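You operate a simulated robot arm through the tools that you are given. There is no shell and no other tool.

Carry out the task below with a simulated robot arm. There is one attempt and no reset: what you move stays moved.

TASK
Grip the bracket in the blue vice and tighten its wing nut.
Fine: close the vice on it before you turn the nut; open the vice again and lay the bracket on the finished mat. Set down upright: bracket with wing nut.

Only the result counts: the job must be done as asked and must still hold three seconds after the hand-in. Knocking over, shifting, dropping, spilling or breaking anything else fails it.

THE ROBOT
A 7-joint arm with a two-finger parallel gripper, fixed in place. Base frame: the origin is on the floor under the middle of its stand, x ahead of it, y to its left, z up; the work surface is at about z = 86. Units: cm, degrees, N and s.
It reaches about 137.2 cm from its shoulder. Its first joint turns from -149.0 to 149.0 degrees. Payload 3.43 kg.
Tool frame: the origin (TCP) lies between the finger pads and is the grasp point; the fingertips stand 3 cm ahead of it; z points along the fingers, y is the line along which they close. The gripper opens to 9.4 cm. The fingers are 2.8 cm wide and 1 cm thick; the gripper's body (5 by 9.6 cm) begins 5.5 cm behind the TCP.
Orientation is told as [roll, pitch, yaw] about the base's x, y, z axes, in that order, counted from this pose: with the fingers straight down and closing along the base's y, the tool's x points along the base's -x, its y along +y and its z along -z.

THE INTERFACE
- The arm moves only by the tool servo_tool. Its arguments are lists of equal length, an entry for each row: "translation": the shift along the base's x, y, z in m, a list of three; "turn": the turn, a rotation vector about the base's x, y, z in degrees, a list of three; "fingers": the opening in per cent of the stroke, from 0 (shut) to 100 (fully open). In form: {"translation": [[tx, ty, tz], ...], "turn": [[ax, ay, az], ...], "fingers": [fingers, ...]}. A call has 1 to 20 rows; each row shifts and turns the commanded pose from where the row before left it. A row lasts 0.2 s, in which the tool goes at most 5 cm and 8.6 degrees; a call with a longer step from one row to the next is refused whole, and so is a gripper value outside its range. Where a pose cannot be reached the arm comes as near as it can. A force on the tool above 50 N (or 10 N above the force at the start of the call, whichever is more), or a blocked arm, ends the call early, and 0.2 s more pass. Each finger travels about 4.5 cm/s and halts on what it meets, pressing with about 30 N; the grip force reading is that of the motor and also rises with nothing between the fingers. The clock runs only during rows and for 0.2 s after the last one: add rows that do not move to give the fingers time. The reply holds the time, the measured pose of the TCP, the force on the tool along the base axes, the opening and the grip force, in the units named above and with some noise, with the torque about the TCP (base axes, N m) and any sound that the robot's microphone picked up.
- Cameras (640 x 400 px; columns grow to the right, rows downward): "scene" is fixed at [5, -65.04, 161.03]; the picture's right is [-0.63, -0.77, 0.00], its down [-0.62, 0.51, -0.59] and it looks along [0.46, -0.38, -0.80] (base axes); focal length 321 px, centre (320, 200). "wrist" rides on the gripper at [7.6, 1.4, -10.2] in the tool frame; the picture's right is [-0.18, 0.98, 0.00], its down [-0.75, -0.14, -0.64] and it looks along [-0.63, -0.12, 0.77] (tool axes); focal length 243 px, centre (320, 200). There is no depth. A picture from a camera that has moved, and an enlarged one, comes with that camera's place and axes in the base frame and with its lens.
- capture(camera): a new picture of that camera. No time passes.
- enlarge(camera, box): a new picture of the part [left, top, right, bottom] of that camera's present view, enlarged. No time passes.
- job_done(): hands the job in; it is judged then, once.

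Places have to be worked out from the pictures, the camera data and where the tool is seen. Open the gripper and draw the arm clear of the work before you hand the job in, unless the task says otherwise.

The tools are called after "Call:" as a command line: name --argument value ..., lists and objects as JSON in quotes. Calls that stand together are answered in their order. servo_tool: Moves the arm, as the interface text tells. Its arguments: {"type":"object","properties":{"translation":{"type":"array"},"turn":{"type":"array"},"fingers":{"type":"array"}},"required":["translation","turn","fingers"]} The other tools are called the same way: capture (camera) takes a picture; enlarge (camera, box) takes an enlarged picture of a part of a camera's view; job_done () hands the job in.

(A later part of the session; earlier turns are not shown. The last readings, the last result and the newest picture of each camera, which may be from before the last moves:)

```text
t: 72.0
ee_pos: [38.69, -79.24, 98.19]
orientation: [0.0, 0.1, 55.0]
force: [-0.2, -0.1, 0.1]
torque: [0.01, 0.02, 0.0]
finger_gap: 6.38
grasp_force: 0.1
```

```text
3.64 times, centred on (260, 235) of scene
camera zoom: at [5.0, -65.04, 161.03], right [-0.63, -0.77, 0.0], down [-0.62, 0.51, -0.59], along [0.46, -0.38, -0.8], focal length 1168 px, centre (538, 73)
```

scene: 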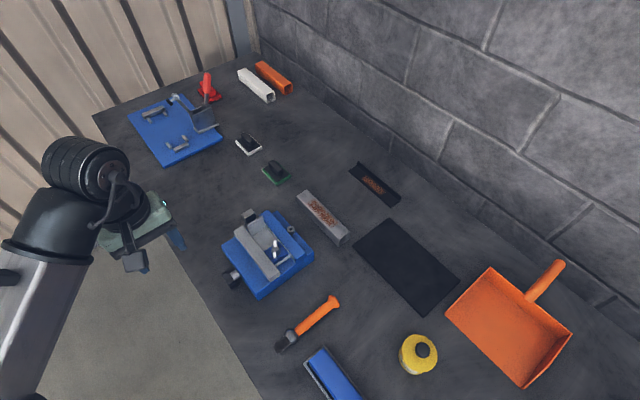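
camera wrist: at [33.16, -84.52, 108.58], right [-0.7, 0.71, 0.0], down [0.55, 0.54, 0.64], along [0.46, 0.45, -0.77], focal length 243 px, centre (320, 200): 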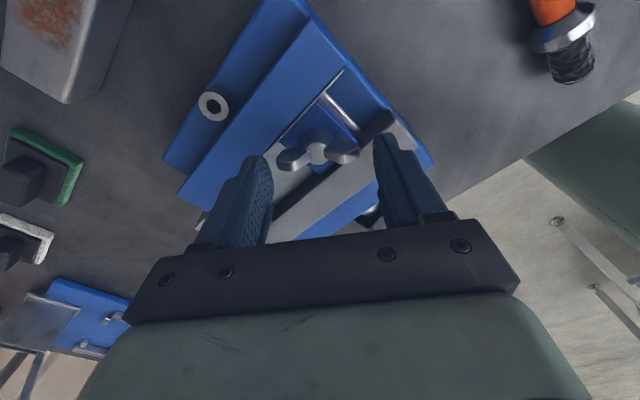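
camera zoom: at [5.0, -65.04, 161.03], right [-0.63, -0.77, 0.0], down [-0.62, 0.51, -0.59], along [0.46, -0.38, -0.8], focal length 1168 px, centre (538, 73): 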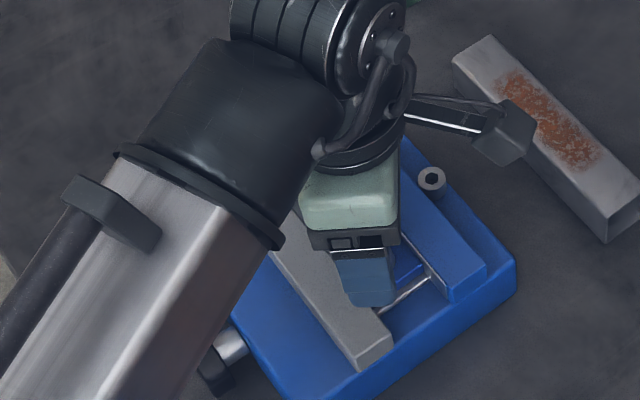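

The nut lies centred between the fingers. I lower to z≈96.5 and close on the wing tips.

Call:
servo_tool --translation '[[0, 0, -0.01], [0, 0, -0.007], [0, 0, 0], [0, 0, 0], [0, 0, 0], [0, 0, 0], [0, 0, 0], [0, 0, 0]]' --turn '[[0, 0, 0], [0, 0, 0], [0, 0, 0], [0, 0, 0], [0, 0, 0], [0, 0, 0], [0, 0, 0], [0, 0, 0]]' --fingers '[68, 68, 68, 60, 50, 0, 0, 0]'

Call:
capture --camera "wrist"

Call:
enlarge --camera "wrist" --box '[220, 80, 430, 230]'

```text
t: 73.8
ee_pos: [38.67, -79.28, 96.63]
orientation: [0.0, 0.2, 54.9]
force: [0.5, -1.8, 0.9]
torque: [-0.18, 0.0, -0.01]
finger_gap: 5.53
grasp_force: 29.7
```

```text
taken
camera wrist: at [33.11, -84.53, 106.9], right [-0.7, 0.71, 0.0], down [0.55, 0.54, 0.64], along [0.46, 0.45, -0.77], focal length 243 px, centre (320, 200)
```

wrist: 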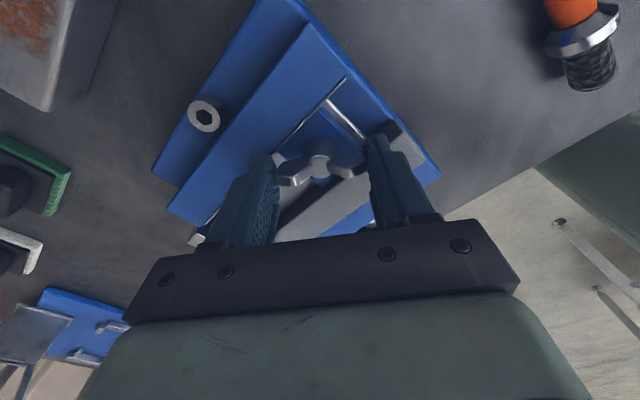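

```text
2.67 times, centred on (325, 155) of wrist
camera zoom: at [33.11, -84.53, 106.9], right [-0.7, 0.71, 0.0], down [0.55, 0.54, 0.64], along [0.46, 0.45, -0.77], focal length 647 px, centre (307, 320)
```

zoom: 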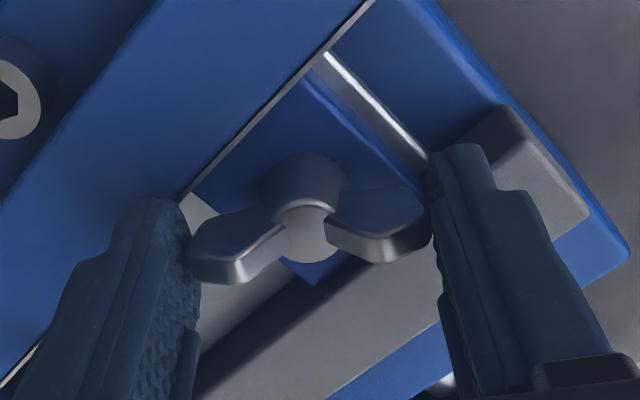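

Both pads rest on the wing tips. I turn clockwise (negative about z) by 40° in small steps and watch the torque.

Call:
servo_tool --translation '[[0, 0, 0], [0, 0, 0], [0, 0, 0], [0, 0, 0], [0, 0, 0], [0, 0, 0], [0, 0, 0], [0, 0, 0], [0, 0, 0]]' --turn '[[0, 0, -5], [0, 0, -5], [0, 0, -5], [0, 0, -5], [0, 0, -5], [0, 0, -5], [0, 0, -5], [0, 0, -5], [0, 0, 0]]' --fingers '[0, 0, 0, 0, 0, 0, 0, 0, 0]'

Call:
enlarge --camera "wrist" --box '[220, 80, 430, 230]'

```text
t: 75.8
ee_pos: [38.69, -79.26, 96.54]
orientation: [0.0, 0.2, 14.9]
force: [1.9, -1.9, 6.1]
torque: [-0.12, -0.07, -0.01]
finger_gap: 5.53
grasp_force: 30.3
```

```text
2.67 times, centred on (325, 155) of wrist
camera zoom: at [30.88, -79.65, 106.89], right [-0.08, 1.0, 0.0], down [0.77, 0.06, 0.64], along [0.64, 0.05, -0.77], focal length 647 px, centre (307, 320)
```

zoom: 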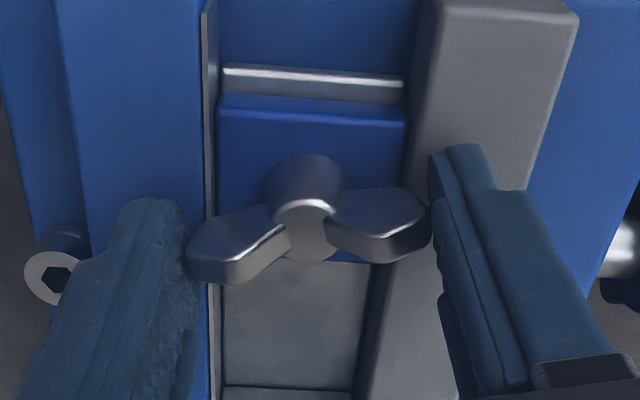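

The nut follows the fingers with no resisting torque yet; a small upward force suggests a tip grazing the jaw, so I raise 1 mm and continue turning clockwise another 50°.

Call:
servo_tool --translation '[[0, 0, 0.001], [0, 0, 0], [0, 0, 0], [0, 0, 0], [0, 0, 0], [0, 0, 0], [0, 0, 0], [0, 0, 0], [0, 0, 0], [0, 0, 0], [0, 0, 0]]' --turn '[[0, 0, -5], [0, 0, -5], [0, 0, -5], [0, 0, -5], [0, 0, -5], [0, 0, -5], [0, 0, -5], [0, 0, -5], [0, 0, -5], [0, 0, -5], [0, 0, 0]]' --fingers '[0, 0, 0, 0, 0, 0, 0, 0, 0, 0, 0]'

Call:
enlarge --camera "wrist" --box '[220, 80, 430, 230]'

```text
t: 78.2
ee_pos: [38.59, -79.23, 96.75]
orientation: [0.0, 0.2, -35.2]
force: [-0.2, 0.0, -0.4]
torque: [-0.02, 0.05, 0.03]
finger_gap: 5.53
grasp_force: 30.0
```

```text
2.67 times, centred on (325, 155) of wrist
camera zoom: at [33.22, -73.57, 107.0], right [0.72, 0.7, 0.0], down [0.54, -0.55, 0.64], along [0.45, -0.46, -0.77], focal length 647 px, centre (307, 320)
```

zoom: 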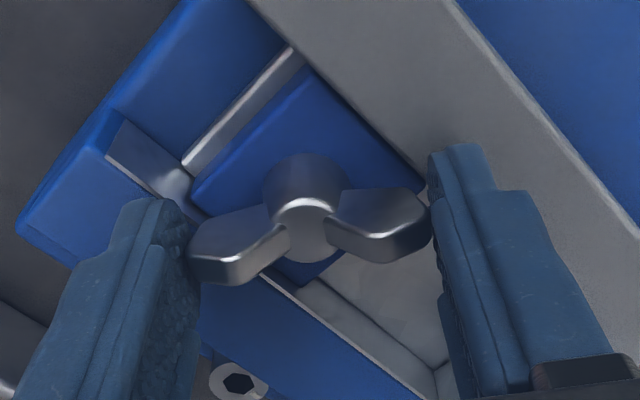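

Turned 90° so far, still no resistance. I check the arm/camera clearance in the scene view before deciding how to continue.

Call:
capture --camera "scene"

Call:
enlarge --camera "scene" --box '[160, 150, 320, 290]'

```text
taken
```

scene: 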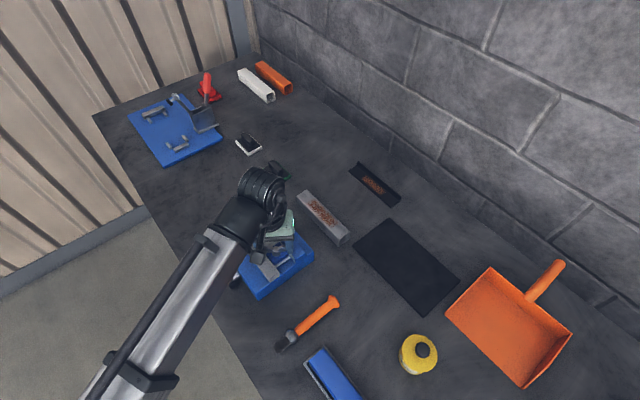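

```text
2.86 times, centred on (240, 220) of scene
camera zoom: at [5.0, -65.04, 161.03], right [-0.63, -0.77, 0.0], down [-0.62, 0.51, -0.59], along [0.46, -0.38, -0.8], focal length 918 px, centre (549, 143)
```

zoom: 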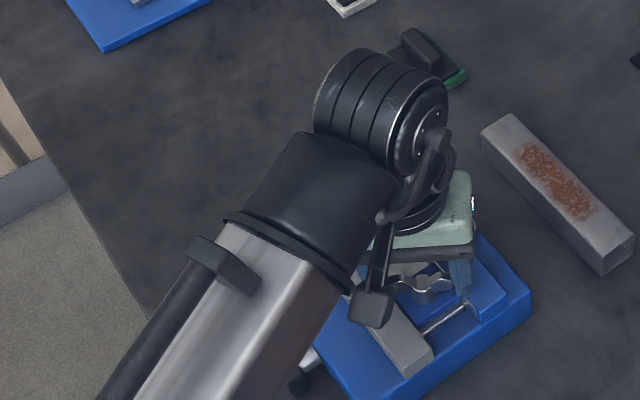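

The camera is close to the forearm at this yaw, so I won't go further this way. I open the fingers (clear of the wings), swing back +90° to yaw 55, where the closing direction is across the wings, and regrip.

Call:
servo_tool --translation '[[0, 0, 0], [0, 0, 0], [0, 0, 0], [0, 0, 0], [0, 0, 0], [0, 0, 0], [0, 0, 0], [0, 0, 0], [0, 0, 0], [0, 0, 0], [0, 0, 0], [0, 0, 0], [0, 0, 0], [0, 0, 0], [0, 0, 0]]' --turn '[[0, 0, 0], [0, 0, 0], [0, 0, 0], [0, 0, 8.2], [0, 0, 8.2], [0, 0, 8.2], [0, 0, 8.2], [0, 0, 8.2], [0, 0, 8.2], [0, 0, 8.2], [0, 0, 8.2], [0, 0, 8.2], [0, 0, 8.2], [0, 0, 8], [0, 0, 0]]' --fingers '[62, 68, 68, 68, 68, 68, 68, 68, 68, 68, 68, 68, 68, 68, 68]'

Call:
enlarge --camera "wrist" --box '[220, 80, 430, 230]'

```text
t: 81.4
ee_pos: [38.58, -79.21, 96.7]
orientation: [0.1, 0.3, 55.1]
force: [-0.5, 0.2, 0.5]
torque: [-0.01, 0.01, 0.02]
finger_gap: 6.42
grasp_force: 0.1
```

```text
2.67 times, centred on (325, 155) of wrist
camera zoom: at [33.08, -84.5, 106.99], right [-0.7, 0.71, 0.0], down [0.55, 0.54, 0.64], along [0.46, 0.45, -0.77], focal length 647 px, centre (307, 320)
```

zoom: 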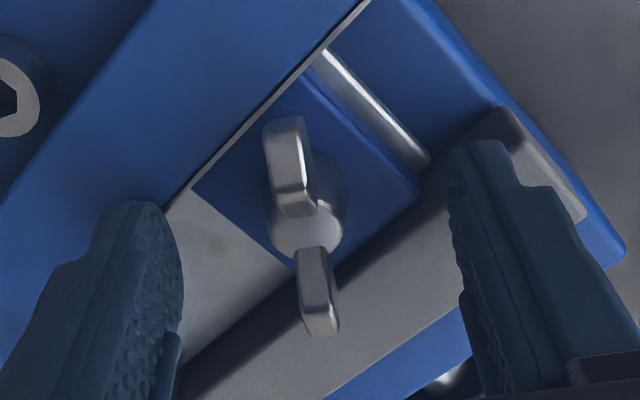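

Wings are now across the closing direction. I close on them and turn clockwise 40°.

Call:
servo_tool --translation '[[0, 0, 0], [0, 0, 0], [0, 0, 0], [0, 0, 0], [0, 0, 0], [0, 0, 0], [0, 0, 0], [0, 0, 0], [0, 0, 0], [0, 0, 0], [0, 0, 0], [0, 0, 0], [0, 0, 0], [0, 0, 0], [0, 0, 0]]' --turn '[[0, 0, 0], [0, 0, 0], [0, 0, 0], [0, 0, 0], [0, 0, 0], [0, 0, 0], [0, 0, -5], [0, 0, -5], [0, 0, -5], [0, 0, -5], [0, 0, -5], [0, 0, -5], [0, 0, -5], [0, 0, -5], [0, 0, 0]]' --fingers '[50, 30, 20, 0, 0, 0, 0, 0, 0, 0, 0, 0, 0, 0, 0]'

Call:
enlarge --camera "wrist" --box '[220, 80, 430, 230]'

```text
t: 84.6
ee_pos: [38.6, -79.22, 96.76]
orientation: [0.0, 0.2, 14.9]
force: [0.3, -0.2, 0.5]
torque: [0.02, 0.09, 0.01]
finger_gap: 1.93
grasp_force: 29.7
```

```text
2.67 times, centred on (325, 155) of wrist
camera zoom: at [30.91, -79.65, 106.99], right [-0.08, 1.0, 0.0], down [0.77, 0.06, 0.64], along [0.64, 0.05, -0.77], focal length 647 px, centre (307, 320)
```

zoom: 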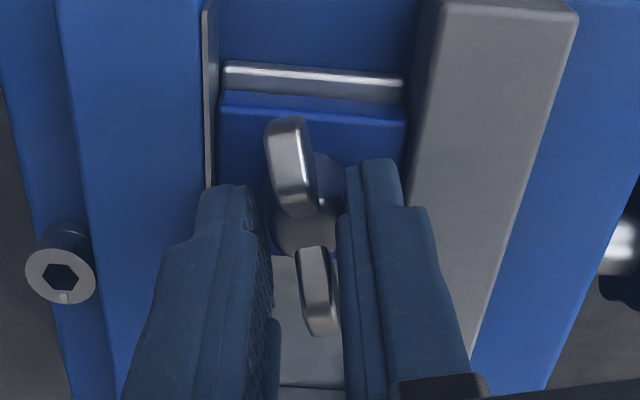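

Call:
servo_tool --translation '[[0, 0, 0], [0, 0, 0], [0, 0, 0], [0, 0, 0], [0, 0, 0], [0, 0, 0], [0, 0, 0], [0, 0, 0], [0, 0, 0], [0, 0, 0], [0, 0, 0]]' --turn '[[0, 0, -5], [0, 0, -5], [0, 0, -5], [0, 0, -5], [0, 0, -5], [0, 0, -5], [0, 0, -5], [0, 0, -5], [0, 0, -5], [0, 0, -5], [0, 0, 0]]' --fingers '[0, 0, 0, 0, 0, 0, 0, 0, 0, 0, 0]'

Call:
enlarge --camera "wrist" --box '[220, 80, 430, 230]'

```text
t: 87.0
ee_pos: [38.59, -79.04, 96.76]
orientation: [0.1, 0.3, -35.0]
force: [-1.2, 18.1, 0.4]
torque: [0.49, 0.01, 1.5]
finger_gap: 2.19
grasp_force: 30.0
```

```text
2.67 times, centred on (325, 155) of wrist
camera zoom: at [33.17, -73.41, 107.04], right [0.71, 0.7, 0.0], down [0.54, -0.55, 0.64], along [0.45, -0.46, -0.77], focal length 647 px, centre (307, 320)
```

zoom: 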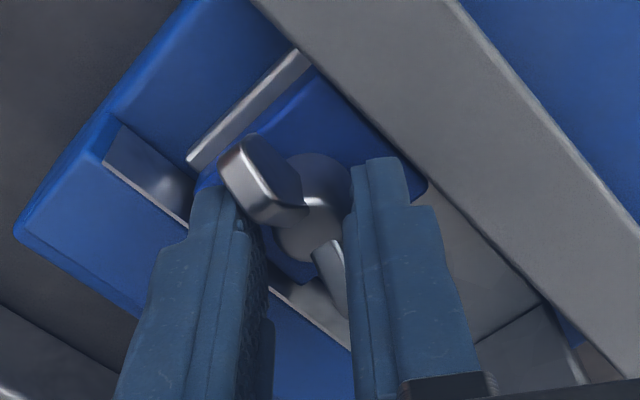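

A reaction torque of 1.5 N·m appeared and the wings lag behind the fingers: the nut has seated. I open to look at the nut's angle and check that the bracket didn't shift.

Call:
servo_tool --translation '[[0, 0, 0], [0, 0, 0], [0, 0, 0], [0, 0, 0], [0, 0, 0]]' --turn '[[0, 0, 4], [0, 0, 4], [0, 0, 4], [0, 0, 0], [0, 0, 0]]' --fingers '[30, 50, 68, 68, 68]'

Call:
enlarge --camera "wrist" --box '[220, 80, 430, 230]'

Call:
enlarge --camera "scene" --box '[200, 200, 320, 310]'

```text
t: 88.2
ee_pos: [38.59, -79.19, 96.62]
orientation: [0.0, 0.3, -23.0]
force: [0.4, -0.1, -0.2]
torque: [0.0, 0.01, 0.01]
finger_gap: 6.39
grasp_force: 0.0
```

```text
2.67 times, centred on (325, 155) of wrist
camera zoom: at [32.16, -74.8, 107.01], right [0.55, 0.83, 0.0], down [0.64, -0.42, 0.64], along [0.53, -0.35, -0.77], focal length 647 px, centre (307, 320)
```

zoom: 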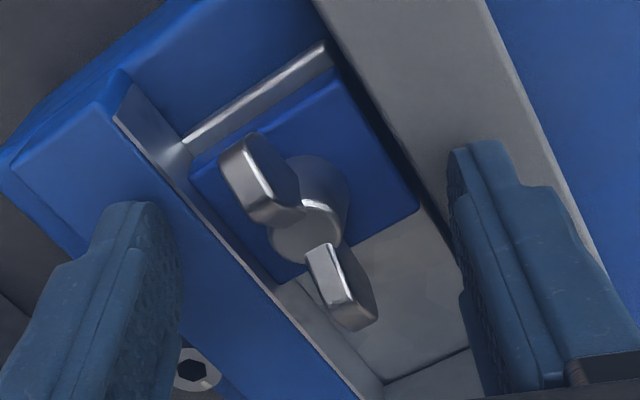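

```text
3.64 times, centred on (260, 255) of scene
camera zoom: at [5.0, -65.04, 161.03], right [-0.63, -0.77, 0.0], down [-0.62, 0.51, -0.59], along [0.46, -0.38, -0.8], focal length 1168 px, centre (538, 0)
```

zoom: 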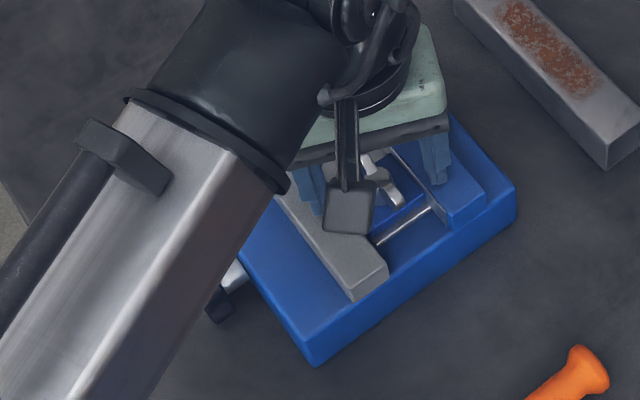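

The wings now lie along x (turned ≈145° in total) and the bracket hasn't shifted. I regrip squarely at yaw ≈5 and apply another clockwise tightening to make sure it is truly tight.

Call:
servo_tool --translation '[[0, 0, 0], [0, 0, 0], [0, 0, 0], [0, 0, 0], [0, 0, 0], [0, 0, 0], [0, 0, 0], [0, 0, 0], [0, 0, 0], [0, 0, 0], [0, 0, 0], [0, 0, 0], [0, 0, 0], [0, 0, 0]]' --turn '[[0, 0, 7], [0, 0, 7], [0, 0, 7], [0, 0, 7], [0, 0, 0], [0, 0, 0], [0, 0, 0], [0, 0, 0], [0, 0, 0], [0, 0, -4], [0, 0, -4], [0, 0, -4], [0, 0, -4], [0, 0, 0]]' --fingers '[68, 68, 68, 68, 50, 30, 20, 0, 0, 0, 0, 0, 0, 0]'

Call:
enlarge --camera "wrist" --box '[220, 80, 430, 230]'

```text
t: 91.2
ee_pos: [38.48, -79.19, 96.81]
orientation: [0.1, 0.2, -11.1]
force: [0.0, 2.3, 1.6]
torque: [0.12, 0.05, 0.12]
finger_gap: 1.94
grasp_force: 30.1
```

```text
2.67 times, centred on (325, 155) of wrist
camera zoom: at [31.4, -76.24, 106.99], right [0.37, 0.93, 0.0], down [0.71, -0.28, 0.64], along [0.59, -0.24, -0.77], focal length 647 px, centre (307, 320)
```

zoom: 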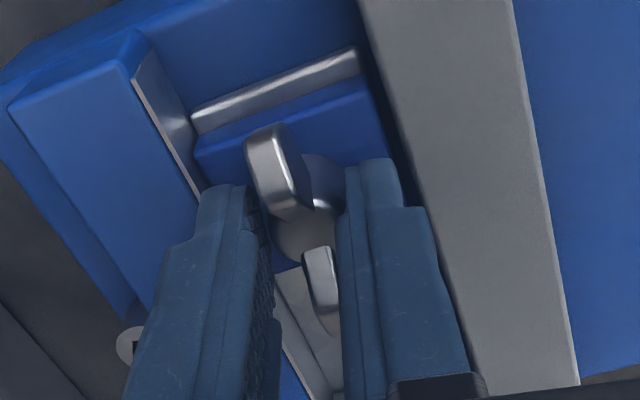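

Call:
servo_tool --translation '[[0, 0, 0], [0, 0, 0], [0, 0, 0], [0, 0, 0], [0, 0, 0]]' --turn '[[0, 0, -4], [0, 0, -4], [0, 0, -4], [0, 0, 0], [0, 0, 0]]' --fingers '[0, 0, 0, 0, 0]'

Call:
enlarge --camera "wrist" --box '[220, 80, 430, 230]'

```text
t: 92.4
ee_pos: [38.52, -79.1, 96.73]
orientation: [0.0, 0.3, -23.0]
force: [1.6, 5.3, -0.5]
torque: [0.34, -0.07, 0.4]
finger_gap: 1.89
grasp_force: 30.0
```

```text
2.67 times, centred on (325, 155) of wrist
camera zoom: at [32.15, -74.78, 106.99], right [0.55, 0.83, 0.0], down [0.64, -0.43, 0.64], along [0.53, -0.35, -0.77], focal length 647 px, centre (307, 320)
```

zoom: 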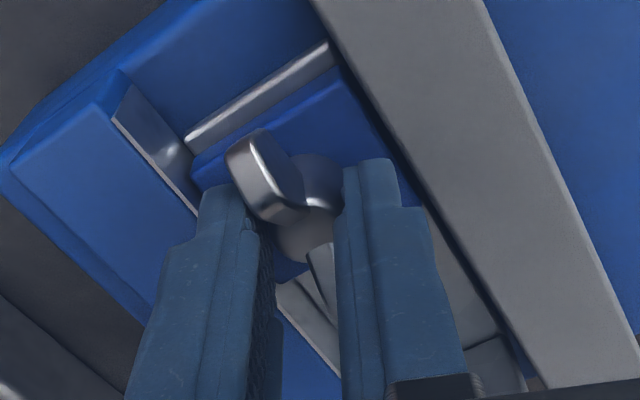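

Call:
servo_tool --translation '[[0, 0, 0], [0, 0, 0], [0, 0, 0], [0, 0, 0], [0, 0, 0]]' --turn '[[0, 0, -4], [0, 0, -4], [0, 0, -4], [0, 0, -2], [0, 0, 0]]' --fingers '[0, 0, 0, 0, 0]'

Call:
enlarge --camera "wrist" --box '[220, 80, 430, 230]'

```text
t: 93.6
ee_pos: [38.56, -79.12, 96.65]
orientation: [0.1, 0.3, -37.0]
force: [-4.4, 20.9, 1.0]
torque: [0.6, 0.04, 1.65]
finger_gap: 2.34
grasp_force: 30.3
```

```text
2.67 times, centred on (325, 155) of wrist
camera zoom: at [33.33, -73.27, 107.04], right [0.74, 0.67, 0.0], down [0.52, -0.57, 0.64], along [0.43, -0.47, -0.77], focal length 647 px, centre (307, 320)
```

zoom: 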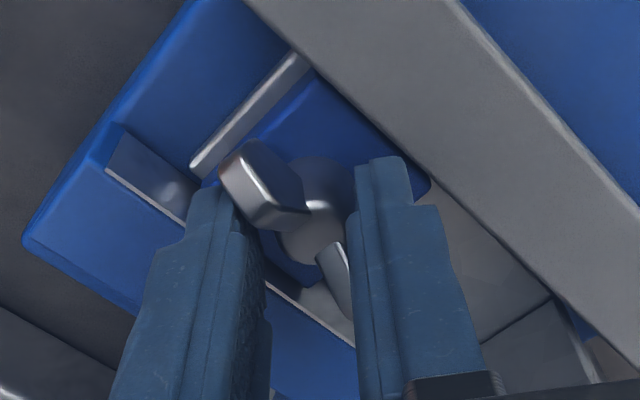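

Again about 1.65 N·m with the wings not moving any more. I open and re-measure the wing angle.

Call:
servo_tool --translation '[[0, 0, 0], [0, 0, 0], [0, 0, 0], [0, 0, 0], [0, 0, 0]]' --turn '[[0, 0, 4], [0, 0, 5], [0, 0, 5], [0, 0, 0], [0, 0, 0]]' --fingers '[30, 50, 68, 68, 68]'

Call:
enlarge --camera "wrist" --box '[220, 80, 430, 230]'

```text
t: 94.8
ee_pos: [38.59, -79.1, 96.7]
orientation: [0.0, 0.2, -22.9]
force: [0.2, 0.6, 0.7]
torque: [-0.01, 0.03, -0.01]
finger_gap: 6.41
grasp_force: 0.1
```

```text
2.67 times, centred on (325, 155) of wrist
camera zoom: at [32.15, -74.83, 107.01], right [0.55, 0.83, 0.0], down [0.64, -0.42, 0.64], along [0.53, -0.35, -0.77], focal length 647 px, centre (307, 320)
```

zoom: 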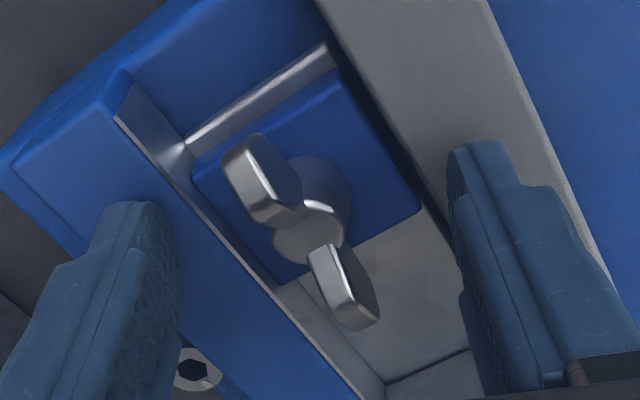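

Wing angle unchanged: the nut is tight. Now I go back to the knob to open the vice: raise, return to yaw 0 and move to (42,−60,113).

Call:
servo_tool --translation '[[0, 0, 0.02], [0, 0, 0.04], [0, 0, 0.04], [0, 0, 0.04], [0.005, 0.02, 0.02], [0.005, 0.03, 0.003], [0.005, 0.04, 0], [0.005, 0.04, 0], [0.008, 0.04, 0], [0.006, 0.021, 0], [0, 0, 0]]' --turn '[[0, 0, 0], [0, 0, 0], [0, 0, 5], [0, 0, 5], [0, 0, 5], [0, 0, 5], [0, 0, 2.9], [0, 0, 0], [0, 0, 0], [0, 0, 0], [0, 0, 0]]' --fingers '[68, 68, 60, 60, 60, 60, 60, 60, 60, 60, 60]'

Call:
enlarge --camera "scene" --box '[180, 190, 330, 310]'

```text
t: 97.2
ee_pos: [41.9, -60.04, 112.9]
orientation: [0.0, 0.2, -0.1]
force: [-0.3, 0.7, -0.9]
torque: [0.04, 0.03, 0.02]
finger_gap: 5.6
grasp_force: 0.1
```

```text
3.33 times, centred on (255, 250) of scene
camera zoom: at [5.0, -65.04, 161.03], right [-0.63, -0.77, 0.0], down [-0.62, 0.51, -0.59], along [0.46, -0.38, -0.8], focal length 1071 px, centre (537, 33)
```

zoom: 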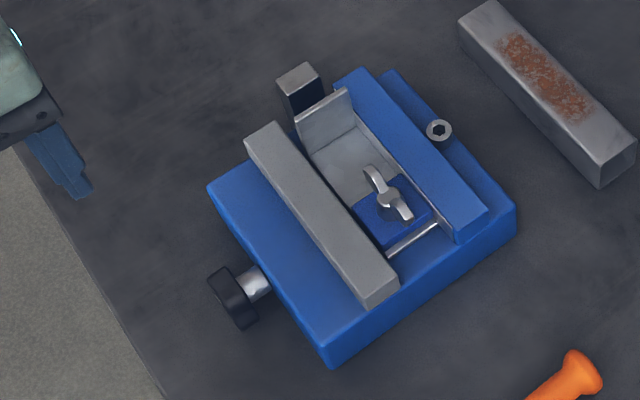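

The bracket and nut stay put in the clamped vice. I roll the hand to horizontal again and back off a little in +y.

Call:
servo_tool --translation '[[0, 0, 0], [0, 0, 0], [0, 0, 0], [0, 0, 0], [0, 0, 0], [0, 0, 0], [0, 0, 0], [0, 0, 0], [0, 0.01, 0], [0, 0.01, 0], [0, 0.01, 0], [0, 0, 0]]' --turn '[[-8.2, 0, 0], [-8.2, 0, 0], [-8.2, 0, 0], [-8.2, 0, 0], [-8.2, 0, 0], [-8.2, 0, 0], [-8.2, 0, 0], [-8.2, 0, 0], [-8.2, 0, 0], [-8.2, 0, 0], [-8, 0, 0], [0, 0, 0]]' --fingers '[60, 60, 60, 60, 60, 60, 60, 60, 60, 60, 60, 60]'

Call:
servo_tool --translation '[[0, 0, -0.02], [0, 0, -0.022], [0, 0, -0.022], [0, 0, -0.022], [0, 0, -0.022], [0, 0, -0.022], [0, 0, -0.022], [0, 0, -0.022], [0, 0, -0.022], [0, 0, -0.022], [0, 0, -0.022], [0, 0, 0], [0, 0, 0]]' --turn '[[0, -8.2, 0], [0, -8.2, 0], [0, -8.2, 0], [0, -8.2, 0], [0, -8.2, 0], [0, -8.2, 0], [0, -8.2, 0], [0, -8.2, 0], [0, -8.2, 0], [0, -8.2, 0], [0, -8, 0], [0, 0, 0], [0, 0, 0]]' --fingers '[60, 60, 60, 60, 60, 60, 60, 60, 60, 60, 60, 60, 60]'

Call:
capture --camera "wrist"

```text
t: 99.8
ee_pos: [42.03, -57.12, 112.93]
orientation: [-90.1, -0.1, -0.1]
force: [0.0, 0.3, -0.3]
torque: [-0.02, -0.01, 0.02]
finger_gap: 5.64
grasp_force: 0.0
```

```text
t: 102.6
ee_pos: [42.04, -57.19, 88.88]
orientation: [37.2, -89.8, -127.2]
force: [0.3, 0.2, -0.9]
torque: [-0.01, -0.04, -0.02]
finger_gap: 5.63
grasp_force: 0.1
```

```text
taken
camera wrist: at [43.45, -46.75, 81.41], right [0.98, 0.0, 0.19], down [-0.14, 0.64, 0.76], along [-0.12, -0.77, 0.63], focal length 243 px, centre (320, 200)
```

wrist: 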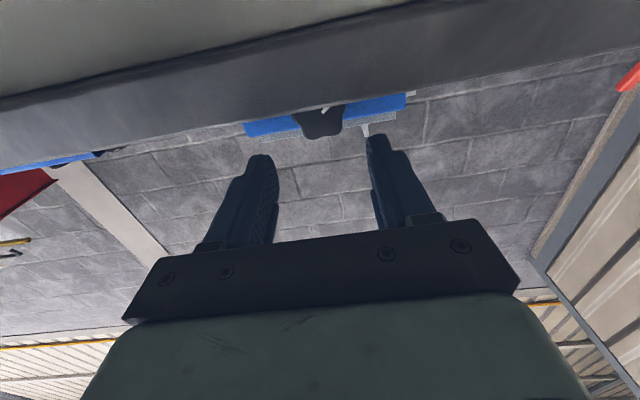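

Call:
enlarge --camera "wrist" --box '[270, 80, 370, 150]'

Call:
servo_tool --translation '[[0, -0.015, 0], [0, -0.015, 0], [0, -0.015, 0], [0, -0.015, 0], [0, -0.01, 0], [0, -0.008, 0], [0, 0, 0], [0, 0, 0], [0, 0, 0]]' --turn '[[0, 0, 0], [0, 0, 0], [0, 0, 0], [0, 0, 0], [0, 0, 0], [0, 0, 0], [0, -7, 0], [0, -7, 0], [0, 0, 0]]' --fingers '[60, 60, 60, 60, 60, 60, 60, 60, 60]'

Call:
enlarge --camera "scene" --box '[180, 210, 320, 320]'

```text
5.71 times, centred on (320, 115) of wrist
camera zoom: at [43.45, -46.75, 81.41], right [0.98, 0.0, 0.19], down [-0.14, 0.64, 0.76], along [-0.12, -0.77, 0.63], focal length 1386 px, centre (320, 686)
```

zoom: 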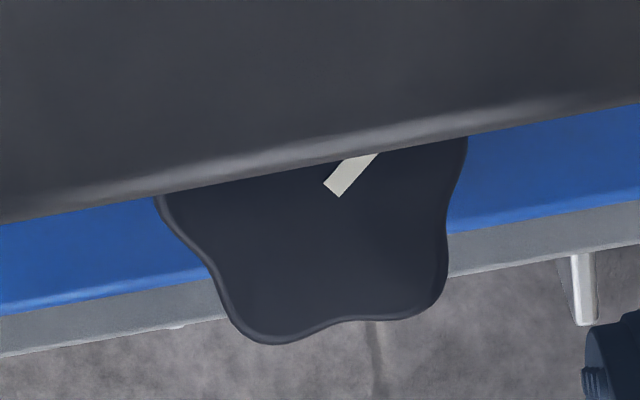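

```text
t: 104.6
ee_pos: [41.89, -64.89, 88.93]
orientation: [89.4, -75.8, -179.2]
force: [0.0, -0.8, 0.8]
torque: [-0.03, 0.02, -0.04]
finger_gap: 5.65
grasp_force: 0.1
```

```text
3.64 times, centred on (250, 265) of scene
camera zoom: at [5.0, -65.04, 161.03], right [-0.63, -0.77, 0.0], down [-0.62, 0.51, -0.59], along [0.46, -0.38, -0.8], focal length 1168 px, centre (574, -36)
```

zoom: 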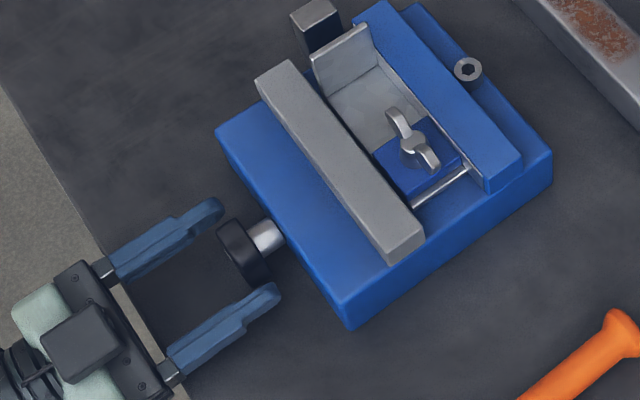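

The gray jaw sits ≈0.4 cm back from its clamped place – the strong final nut torque pried the back-drivable screw after the nut had seated; the nut itself is at its stop. Now I open the vice: close on the knob at +14° and turn counter-clockwise 28°.

Call:
servo_tool --translation '[[0, 0, 0], [0, 0, 0], [0, 0, 0], [0, 0, 0], [0, 0, 0], [0, 0, 0], [0, 0, 0], [0, 0, 0], [0, 0, 0], [0, 0, 0], [0, 0, 0]]' --turn '[[0, 0, 0], [0, 0, 0], [0, 0, 0], [0, 0, 0], [0, 5, 0], [0, 5, 0], [0, 5, 0], [0, 5, 0], [0, 5, 0], [0, 3, 0], [0, 0, 0]]' --fingers '[50, 40, 0, 0, 0, 0, 0, 0, 0, 0, 0]'

Call:
enlarge --camera "scene" --box '[180, 210, 320, 320]'

```text
t: 107.0
ee_pos: [42.08, -64.92, 88.93]
orientation: [-89.2, -76.1, -0.8]
force: [3.7, -0.8, 1.5]
torque: [0.0, 0.03, 0.15]
finger_gap: 4.49
grasp_force: 44.9
```

```text
3.64 times, centred on (250, 265) of scene
camera zoom: at [5.0, -65.04, 161.03], right [-0.63, -0.77, 0.0], down [-0.62, 0.51, -0.59], along [0.46, -0.38, -0.8], focal length 1168 px, centre (574, -36)
```

zoom: 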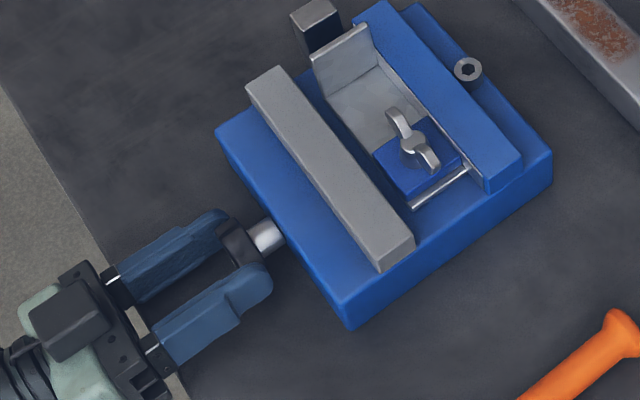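

The jaw is nearly back to its starting place. One more partial stroke of ~16° to restore the original opening.

Call:
servo_tool --translation '[[0, 0, 0], [0, 0, 0], [0, 0, 0], [0, 0, 0], [0, 0, 0], [0, 0, 0], [0, 0, 0], [0, 0, 0], [0, 0, 0], [0, 0, 0], [0, 0, 0], [0, 0, 0], [0, 0, 0], [0, 0, 0]]' --turn '[[0, 0, 0], [0, 0, 0], [0, -7, 0], [0, -7, 0], [0, -7, 0], [0, 0, 0], [0, 0, 0], [0, 0, 0], [0, 0, 0], [0, 4, 0], [0, 4, 0], [0, 4, 0], [0, 4, 0], [0, 0, 0]]' --fingers '[60, 60, 60, 60, 60, 60, 40, 0, 0, 0, 0, 0, 0, 0]'

Call:
enlarge --camera "scene" --box '[180, 210, 320, 320]'

```text
t: 110.0
ee_pos: [41.9, -65.1, 89.07]
orientation: [-88.9, -80.9, -1.1]
force: [2.1, -1.4, 1.3]
torque: [0.08, -0.24, -0.29]
finger_gap: 4.9
grasp_force: 45.0
```

```text
3.64 times, centred on (250, 265) of scene
camera zoom: at [5.0, -65.04, 161.03], right [-0.63, -0.77, 0.0], down [-0.62, 0.51, -0.59], along [0.46, -0.38, -0.8], focal length 1168 px, centre (574, -36)
```

zoom: 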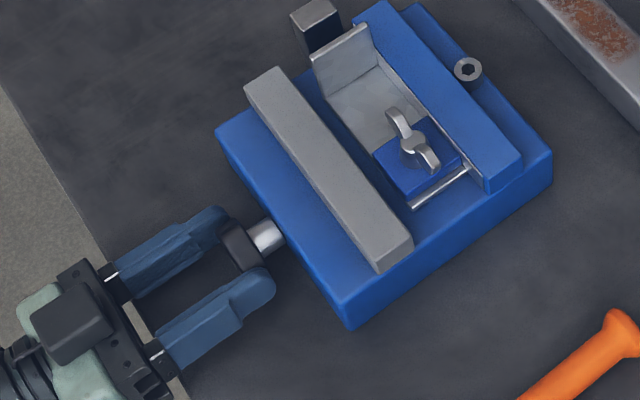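

The jaw is back at its original fully open place (slight limit torque). I release the knob, retreat along +y and restore the vertical hand.

Call:
servo_tool --translation '[[0, 0, 0], [0, 0, 0], [0, 0, 0], [0, 0.01, 0], [0, 0.02, 0], [0, 0.03, 0], [0, 0.03, 0], [0, 0, 0.02], [0, 0, 0.03], [0, 0, 0.03], [0, 0, 0.03], [0, 0, 0.03], [0, 0, 0.03], [0, 0, 0.03], [0, 0, 0.03], [0, 0, 0.01], [0, 0, 0], [0, 0, 0]]' --turn '[[0, 0, 0], [0, 0, 0], [0, 0, 0], [0, 0, 0], [0, 0, 0], [0, 0, 0], [0, 0, 0], [0, 8.1, 0], [0, 8.1, 0], [0, 8.1, 0], [0, 8.1, 0], [0, 8.1, 0], [0, 8.1, 0], [0, 8.1, 0], [0, 8.1, 0], [0, 8.1, 0], [0, 8, 0], [0, 0, 0]]' --fingers '[55, 60, 60, 60, 60, 60, 60, 60, 60, 60, 60, 60, 60, 60, 60, 60, 60, 60]'

Call:
enlarge --camera "scene" --box '[180, 210, 320, 320]'

```text
t: 113.8
ee_pos: [41.94, -55.98, 113.05]
orientation: [-89.9, -0.1, -0.2]
force: [0.1, -0.8, -0.1]
torque: [0.0, 0.03, 0.03]
finger_gap: 5.63
grasp_force: 0.0
```

```text
3.64 times, centred on (250, 265) of scene
camera zoom: at [5.0, -65.04, 161.03], right [-0.63, -0.77, 0.0], down [-0.62, 0.51, -0.59], along [0.46, -0.38, -0.8], focal length 1168 px, centre (574, -36)
```

zoom: 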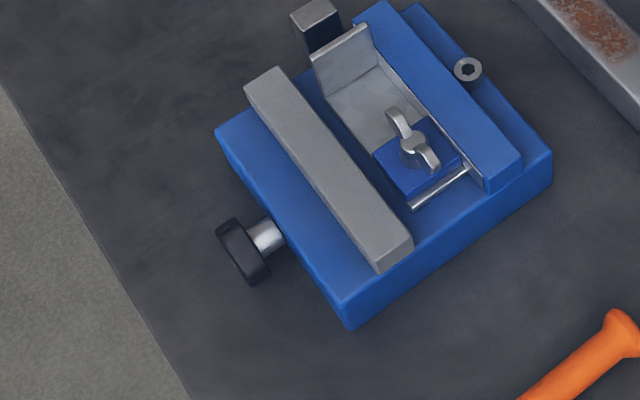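

The vice is open and the bracket sits free against the fixed jaw. I roll the hand back to vertical.

Call:
servo_tool --translation '[[0, -0.005, 0], [0, -0.01, 0], [0, -0.01, 0], [0, -0.01, 0], [0, 0, 0], [0, 0, 0], [0, 0, 0], [0, 0, 0], [0, 0, 0], [0, 0, 0], [0, 0, 0], [0, 0, 0]]' --turn '[[8.2, 0, 0], [8.2, 0, 0], [8.2, 0, 0], [8.2, 0, 0], [8.2, 0, 0], [8.2, 0, 0], [8.2, 0, 0], [8.2, 0, 0], [8.2, 0, 0], [8.2, 0, 0], [8, 0, 0], [0, 0, 0]]' --fingers '[60, 60, 60, 60, 60, 60, 60, 45, 45, 45, 45, 45]'

Call:
servo_tool --translation '[[0, -0.02, 0], [0.005, -0.025, 0], [0.005, -0.025, 0], [0.005, -0.025, 0], [0.005, -0.025, 0], [0.005, -0.025, 0], [0.005, -0.02, 0], [0.005, -0.02, 0], [0.005, -0.011, 0], [0.005, 0, 0], [0.005, 0, 0], [0, 0, 0], [0, 0, 0]]' --turn '[[0, 0, 8.2], [0, 0, 8.2], [0, 0, 8.2], [0, 0, 8.2], [0, 0, 8.2], [0, 0, 8.2], [0, 0, 8.2], [0, 0, 8.2], [0, 0, 8.2], [0, 0, 8.2], [0, 0, 8], [0, 0, 0], [0, 0, 0]]' --fingers '[45, 45, 45, 45, 45, 45, 45, 45, 45, 45, 45, 45, 45]'

Call:
capture --camera "wrist"

```text
t: 116.4
ee_pos: [41.99, -59.33, 113.06]
orientation: [-0.1, 0.1, -0.2]
force: [-0.4, 0.9, -0.1]
torque: [-0.03, -0.01, 0.01]
finger_gap: 4.23
grasp_force: 0.1
```

```text
t: 119.2
ee_pos: [46.96, -78.99, 113.0]
orientation: [0.0, 0.2, 90.0]
force: [0.7, 0.7, -0.6]
torque: [0.0, -0.02, 0.0]
finger_gap: 4.25
grasp_force: 0.2
```

```text
taken
camera wrist: at [45.53, -86.48, 123.35], right [-0.98, 0.19, 0.0], down [0.14, 0.76, 0.64], along [0.12, 0.63, -0.77], focal length 243 px, centre (320, 200)
```

wrist: 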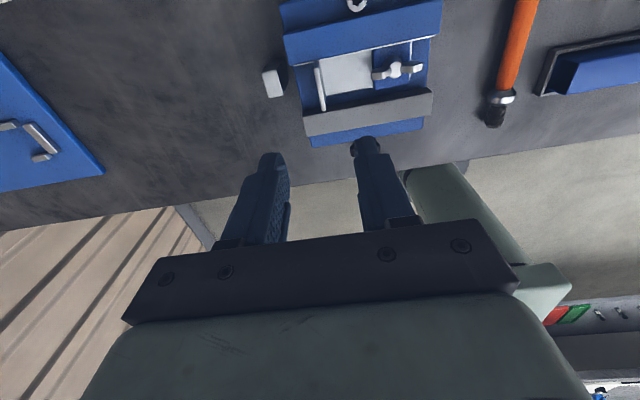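

Call:
enlarge --camera "wrist" --box '[280, 20, 450, 140]'

```text
3.33 times, centred on (365, 80) of wrist
camera zoom: at [45.53, -86.48, 123.35], right [-0.98, 0.19, 0.0], down [0.14, 0.76, 0.64], along [0.12, 0.63, -0.77], focal length 809 px, centre (170, 600)
```

zoom: 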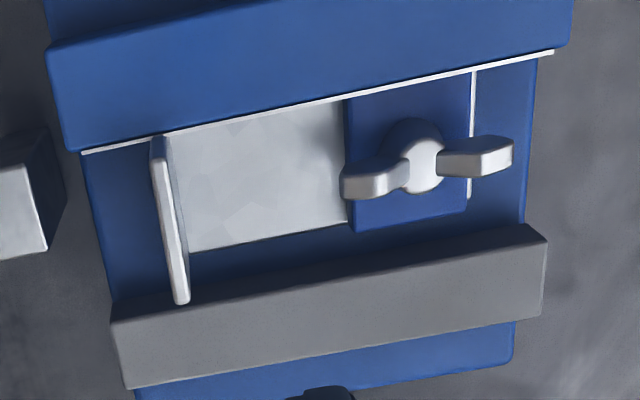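

The flange is at (46.9,−79.4), top ≈96.6. I descend to z≈96.1 with the same grip as before and close.

Call:
servo_tool --translation '[[0, -0.0035, -0.02], [0, 0, -0.04], [0, 0, -0.04], [0, 0, -0.03], [0, 0, -0.02], [0, 0, -0.014], [0, 0, -0.005], [0, 0, 0], [0, 0, 0], [0, 0, 0], [0, 0, 0], [0, 0, 0], [0, 0, 0], [0, 0, 0], [0, 0, 0], [0, 0, 0]]' --turn '[[0, 0, 0], [0, 0, 0], [0, 0, 0], [0, 0, 0], [0, 0, 0], [0, 0, 0], [0, 0, 0], [0, 0, 0], [0, 0, 0], [0, 0, 0], [0, 0, 0], [0, 0, 0], [0, 0, 0], [0, 0, 0], [0, 0, 0], [0, 0, 0]]' --fingers '[45, 45, 45, 45, 45, 45, 45, 45, 30, 20, 10, 0, 0, 0, 0, 0]'

Call:
enlarge --camera "wrist" --box '[230, 60, 540, 240]'

Call:
enlarge --camera "scene" --box '[200, 190, 320, 300]'

```text
t: 122.6
ee_pos: [46.97, -79.39, 96.06]
orientation: [0.0, 0.2, 89.8]
force: [-0.6, -0.7, 0.1]
torque: [-0.04, 0.02, 0.06]
finger_gap: 1.0
grasp_force: 29.9
```

```text
2.06 times, centred on (385, 150) of wrist
camera zoom: at [45.53, -86.82, 106.39], right [-0.98, 0.19, 0.0], down [0.14, 0.76, 0.64], along [0.12, 0.63, -0.77], focal length 501 px, centre (186, 303)
```

zoom: 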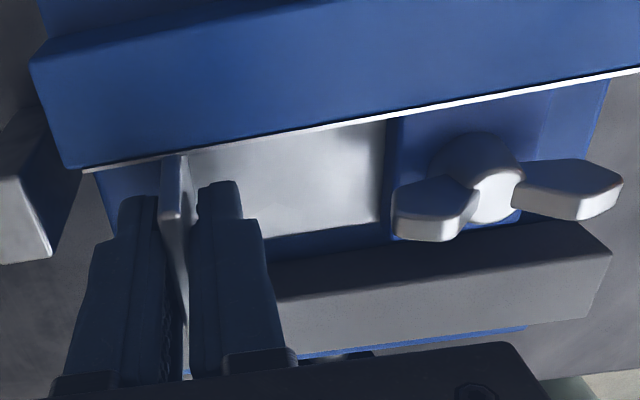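

```text
3.64 times, centred on (260, 245) of scene
camera zoom: at [5.0, -65.04, 161.03], right [-0.63, -0.77, 0.0], down [-0.62, 0.51, -0.59], along [0.46, -0.38, -0.8], focal length 1168 px, centre (538, 36)
```

zoom: 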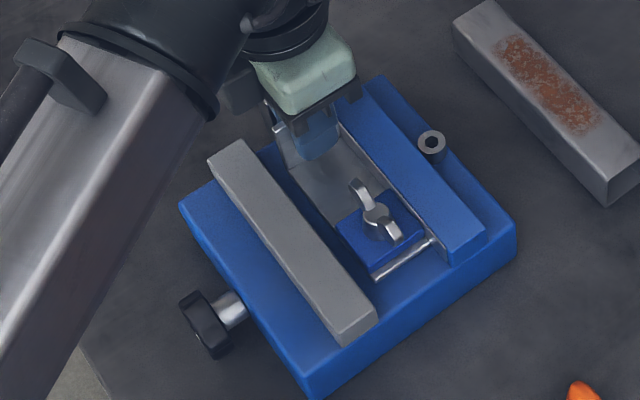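

Same grip reading as before (1.0). I lift gently, easing 2 mm away from the fixed jaw at the same time.

Call:
servo_tool --translation '[[0, 0, 0.002], [0, 0.001, 0.002], [0, 0.001, 0.002], [0, 0.001, 0.004], [0, 0, 0.005], [0, 0, 0.01], [0, 0, 0.01], [0, 0, 0.01], [0, 0, 0.01], [0, 0, 0.01], [0, 0, 0.005], [0, 0, 0], [0, 0, 0]]' --turn '[[0, 0, 0], [0, 0, 0], [0, 0, 0], [0, 0, 0], [0, 0, 0], [0, 0, 0], [0, 0, 0], [0, 0, 0], [0, 0, 0], [0, 0, 0], [0, 0, 0], [0, 0, 0], [0, 0, 0]]' --fingers '[0, 0, 0, 0, 0, 0, 0, 0, 0, 0, 0, 0, 0]'

Call:
enlarge --camera "wrist" --box '[230, 0, 540, 240]'

Call:
enlarge --camera "scene" --box '[200, 190, 320, 300]'

```text
t: 125.4
ee_pos: [46.98, -79.05, 103.09]
orientation: [0.0, 0.2, 89.9]
force: [0.4, -0.1, -1.6]
torque: [0.02, -0.1, -0.02]
finger_gap: 1.01
grasp_force: 29.7
```

```text
1.67 times, centred on (385, 120) of wrist
camera zoom: at [45.52, -86.51, 113.41], right [-0.98, 0.19, 0.0], down [0.14, 0.76, 0.64], along [0.12, 0.63, -0.77], focal length 404 px, centre (212, 333)
```

zoom: 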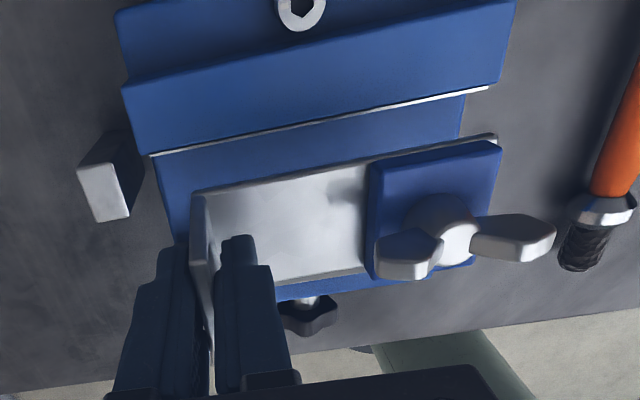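

```text
3.64 times, centred on (260, 245) of scene
camera zoom: at [5.0, -65.04, 161.03], right [-0.63, -0.77, 0.0], down [-0.62, 0.51, -0.59], along [0.46, -0.38, -0.8], focal length 1168 px, centre (538, 36)
```

zoom: 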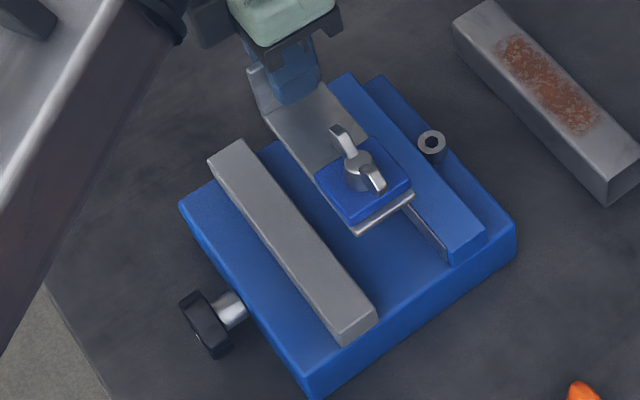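

The bracket is held well, level, nut tight. The dark mat spans about x 7–31, y −112…−98. I check the mat visually once more before carrying the bracket there.

Call:
enlarge --camera "scene" --box '[330, 200, 480, 330]'

Call:
servo_tool --translation '[[-0.0039, -0.0047, 0], [-0.0078, -0.0094, 0], [-0.0116, -0.0141, 0], [-0.0155, -0.0188, 0], [-0.0155, -0.0188, 0], [-0.0155, -0.0188, 0], [-0.0155, -0.0188, 0], [-0.0155, -0.0188, 0], [-0.0155, -0.0188, 0], [-0.0155, -0.0188, 0], [-0.0155, -0.0188, 0], [-0.0155, -0.0188, 0], [-0.0155, -0.0188, 0], [-0.0155, -0.0188, 0], [-0.0155, -0.0188, 0], [-0.0116, -0.0141, 0], [-0.0078, -0.0094, 0], [-0.0039, -0.0047, 0], [0, 0, 0]]' --turn '[[0, 0, -0.5], [0, 0, -1], [0, 0, -1.5], [0, 0, -2], [0, 0, -2], [0, 0, -2], [0, 0, -2], [0, 0, -2], [0, 0, -2], [0, 0, -2], [0, 0, -2], [0, 0, -2], [0, 0, -2], [0, 0, -2], [0, 0, -2], [0, 0, -1.5], [0, 0, -1], [0, 0, -0.5], [0, 0, 0]]' --fingers '[0, 0, 0, 0, 0, 0, 0, 0, 0, 0, 0, 0, 0, 0, 0, 0, 0, 0, 0]'

Call:
capture --camera "wrist"

Call:
capture --camera "scene"

```text
3.08 times, centred on (405, 265) of scene
camera zoom: at [5.0, -65.04, 161.03], right [-0.63, -0.77, 0.0], down [-0.62, 0.51, -0.59], along [0.46, -0.38, -0.8], focal length 988 px, centre (58, 0)
```

zoom: 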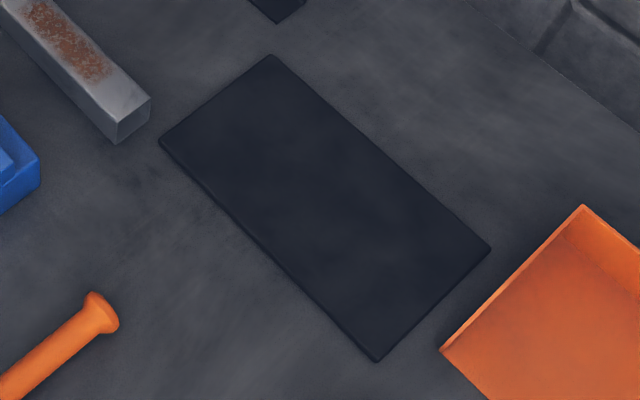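

```text
t: 129.4
ee_pos: [23.8, -107.19, 103.07]
orientation: [0.0, 0.3, 59.7]
force: [0.7, 0.1, -1.1]
torque: [-0.07, -0.09, 0.02]
finger_gap: 0.99
grasp_force: 29.7
```

```text
taken
camera wrist: at [18.66, -112.94, 113.42], right [-0.76, 0.65, 0.0], down [0.5, 0.58, 0.64], along [0.42, 0.48, -0.77], focal length 243 px, centre (320, 200)
```

wrist: 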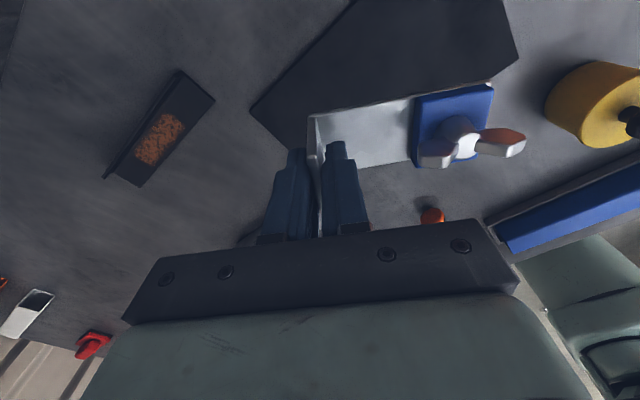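

```text
taken
```

scene: 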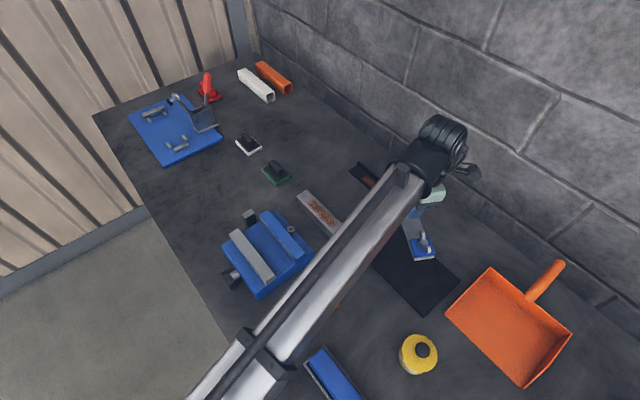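

The mat corners agree in the wrist view (x 7–31, y −111…−97); the bracket centre is over ≈(19.3,−104.6), mid-mat. I lower most of the way gently.

Call:
servo_tool --translation '[[0, 0, -0.005], [0, 0, -0.01], [0, 0, -0.015], [0, 0, -0.015], [0, 0, -0.015], [0, 0, -0.015], [0, 0, -0.012], [0, 0, -0.01], [0, 0, -0.007], [0, 0, -0.003], [0, 0, 0]]' --turn '[[0, 0, 0], [0, 0, 0], [0, 0, 0], [0, 0, 0], [0, 0, 0], [0, 0, 0], [0, 0, 0], [0, 0, 0], [0, 0, 0], [0, 0, 0], [0, 0, 0]]' --fingers '[0, 0, 0, 0, 0, 0, 0, 0, 0, 0, 0]'

Call:
enlarge --camera "wrist" --box '[230, 0, 560, 240]'

Call:
enlarge --camera "scene" --box '[340, 170, 480, 310]'

```text
t: 131.8
ee_pos: [23.68, -107.23, 92.28]
orientation: [-0.1, 0.2, 59.8]
force: [-0.6, 0.4, -1.8]
torque: [0.02, -0.1, -0.01]
finger_gap: 1.02
grasp_force: 30.4
```

```text
1.67 times, centred on (395, 120) of wrist
camera zoom: at [18.69, -112.97, 102.61], right [-0.76, 0.65, 0.0], down [0.5, 0.58, 0.64], along [0.42, 0.48, -0.77], focal length 404 px, centre (195, 333)
```

zoom: 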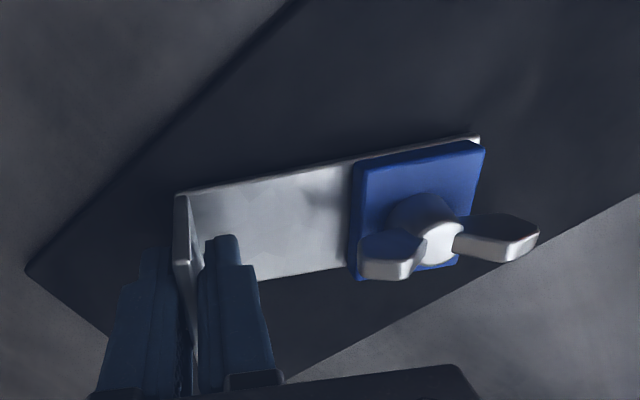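

```text
2.86 times, centred on (410, 240) of scene
camera zoom: at [5.0, -65.04, 161.03], right [-0.63, -0.77, 0.0], down [-0.62, 0.51, -0.59], along [0.46, -0.38, -0.8], focal length 918 px, centre (63, 86)
```

zoom: 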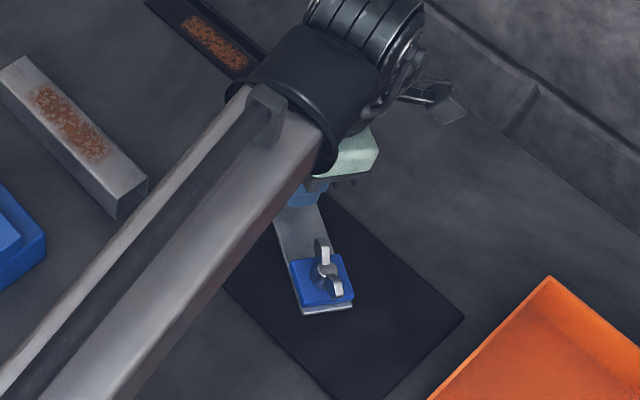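

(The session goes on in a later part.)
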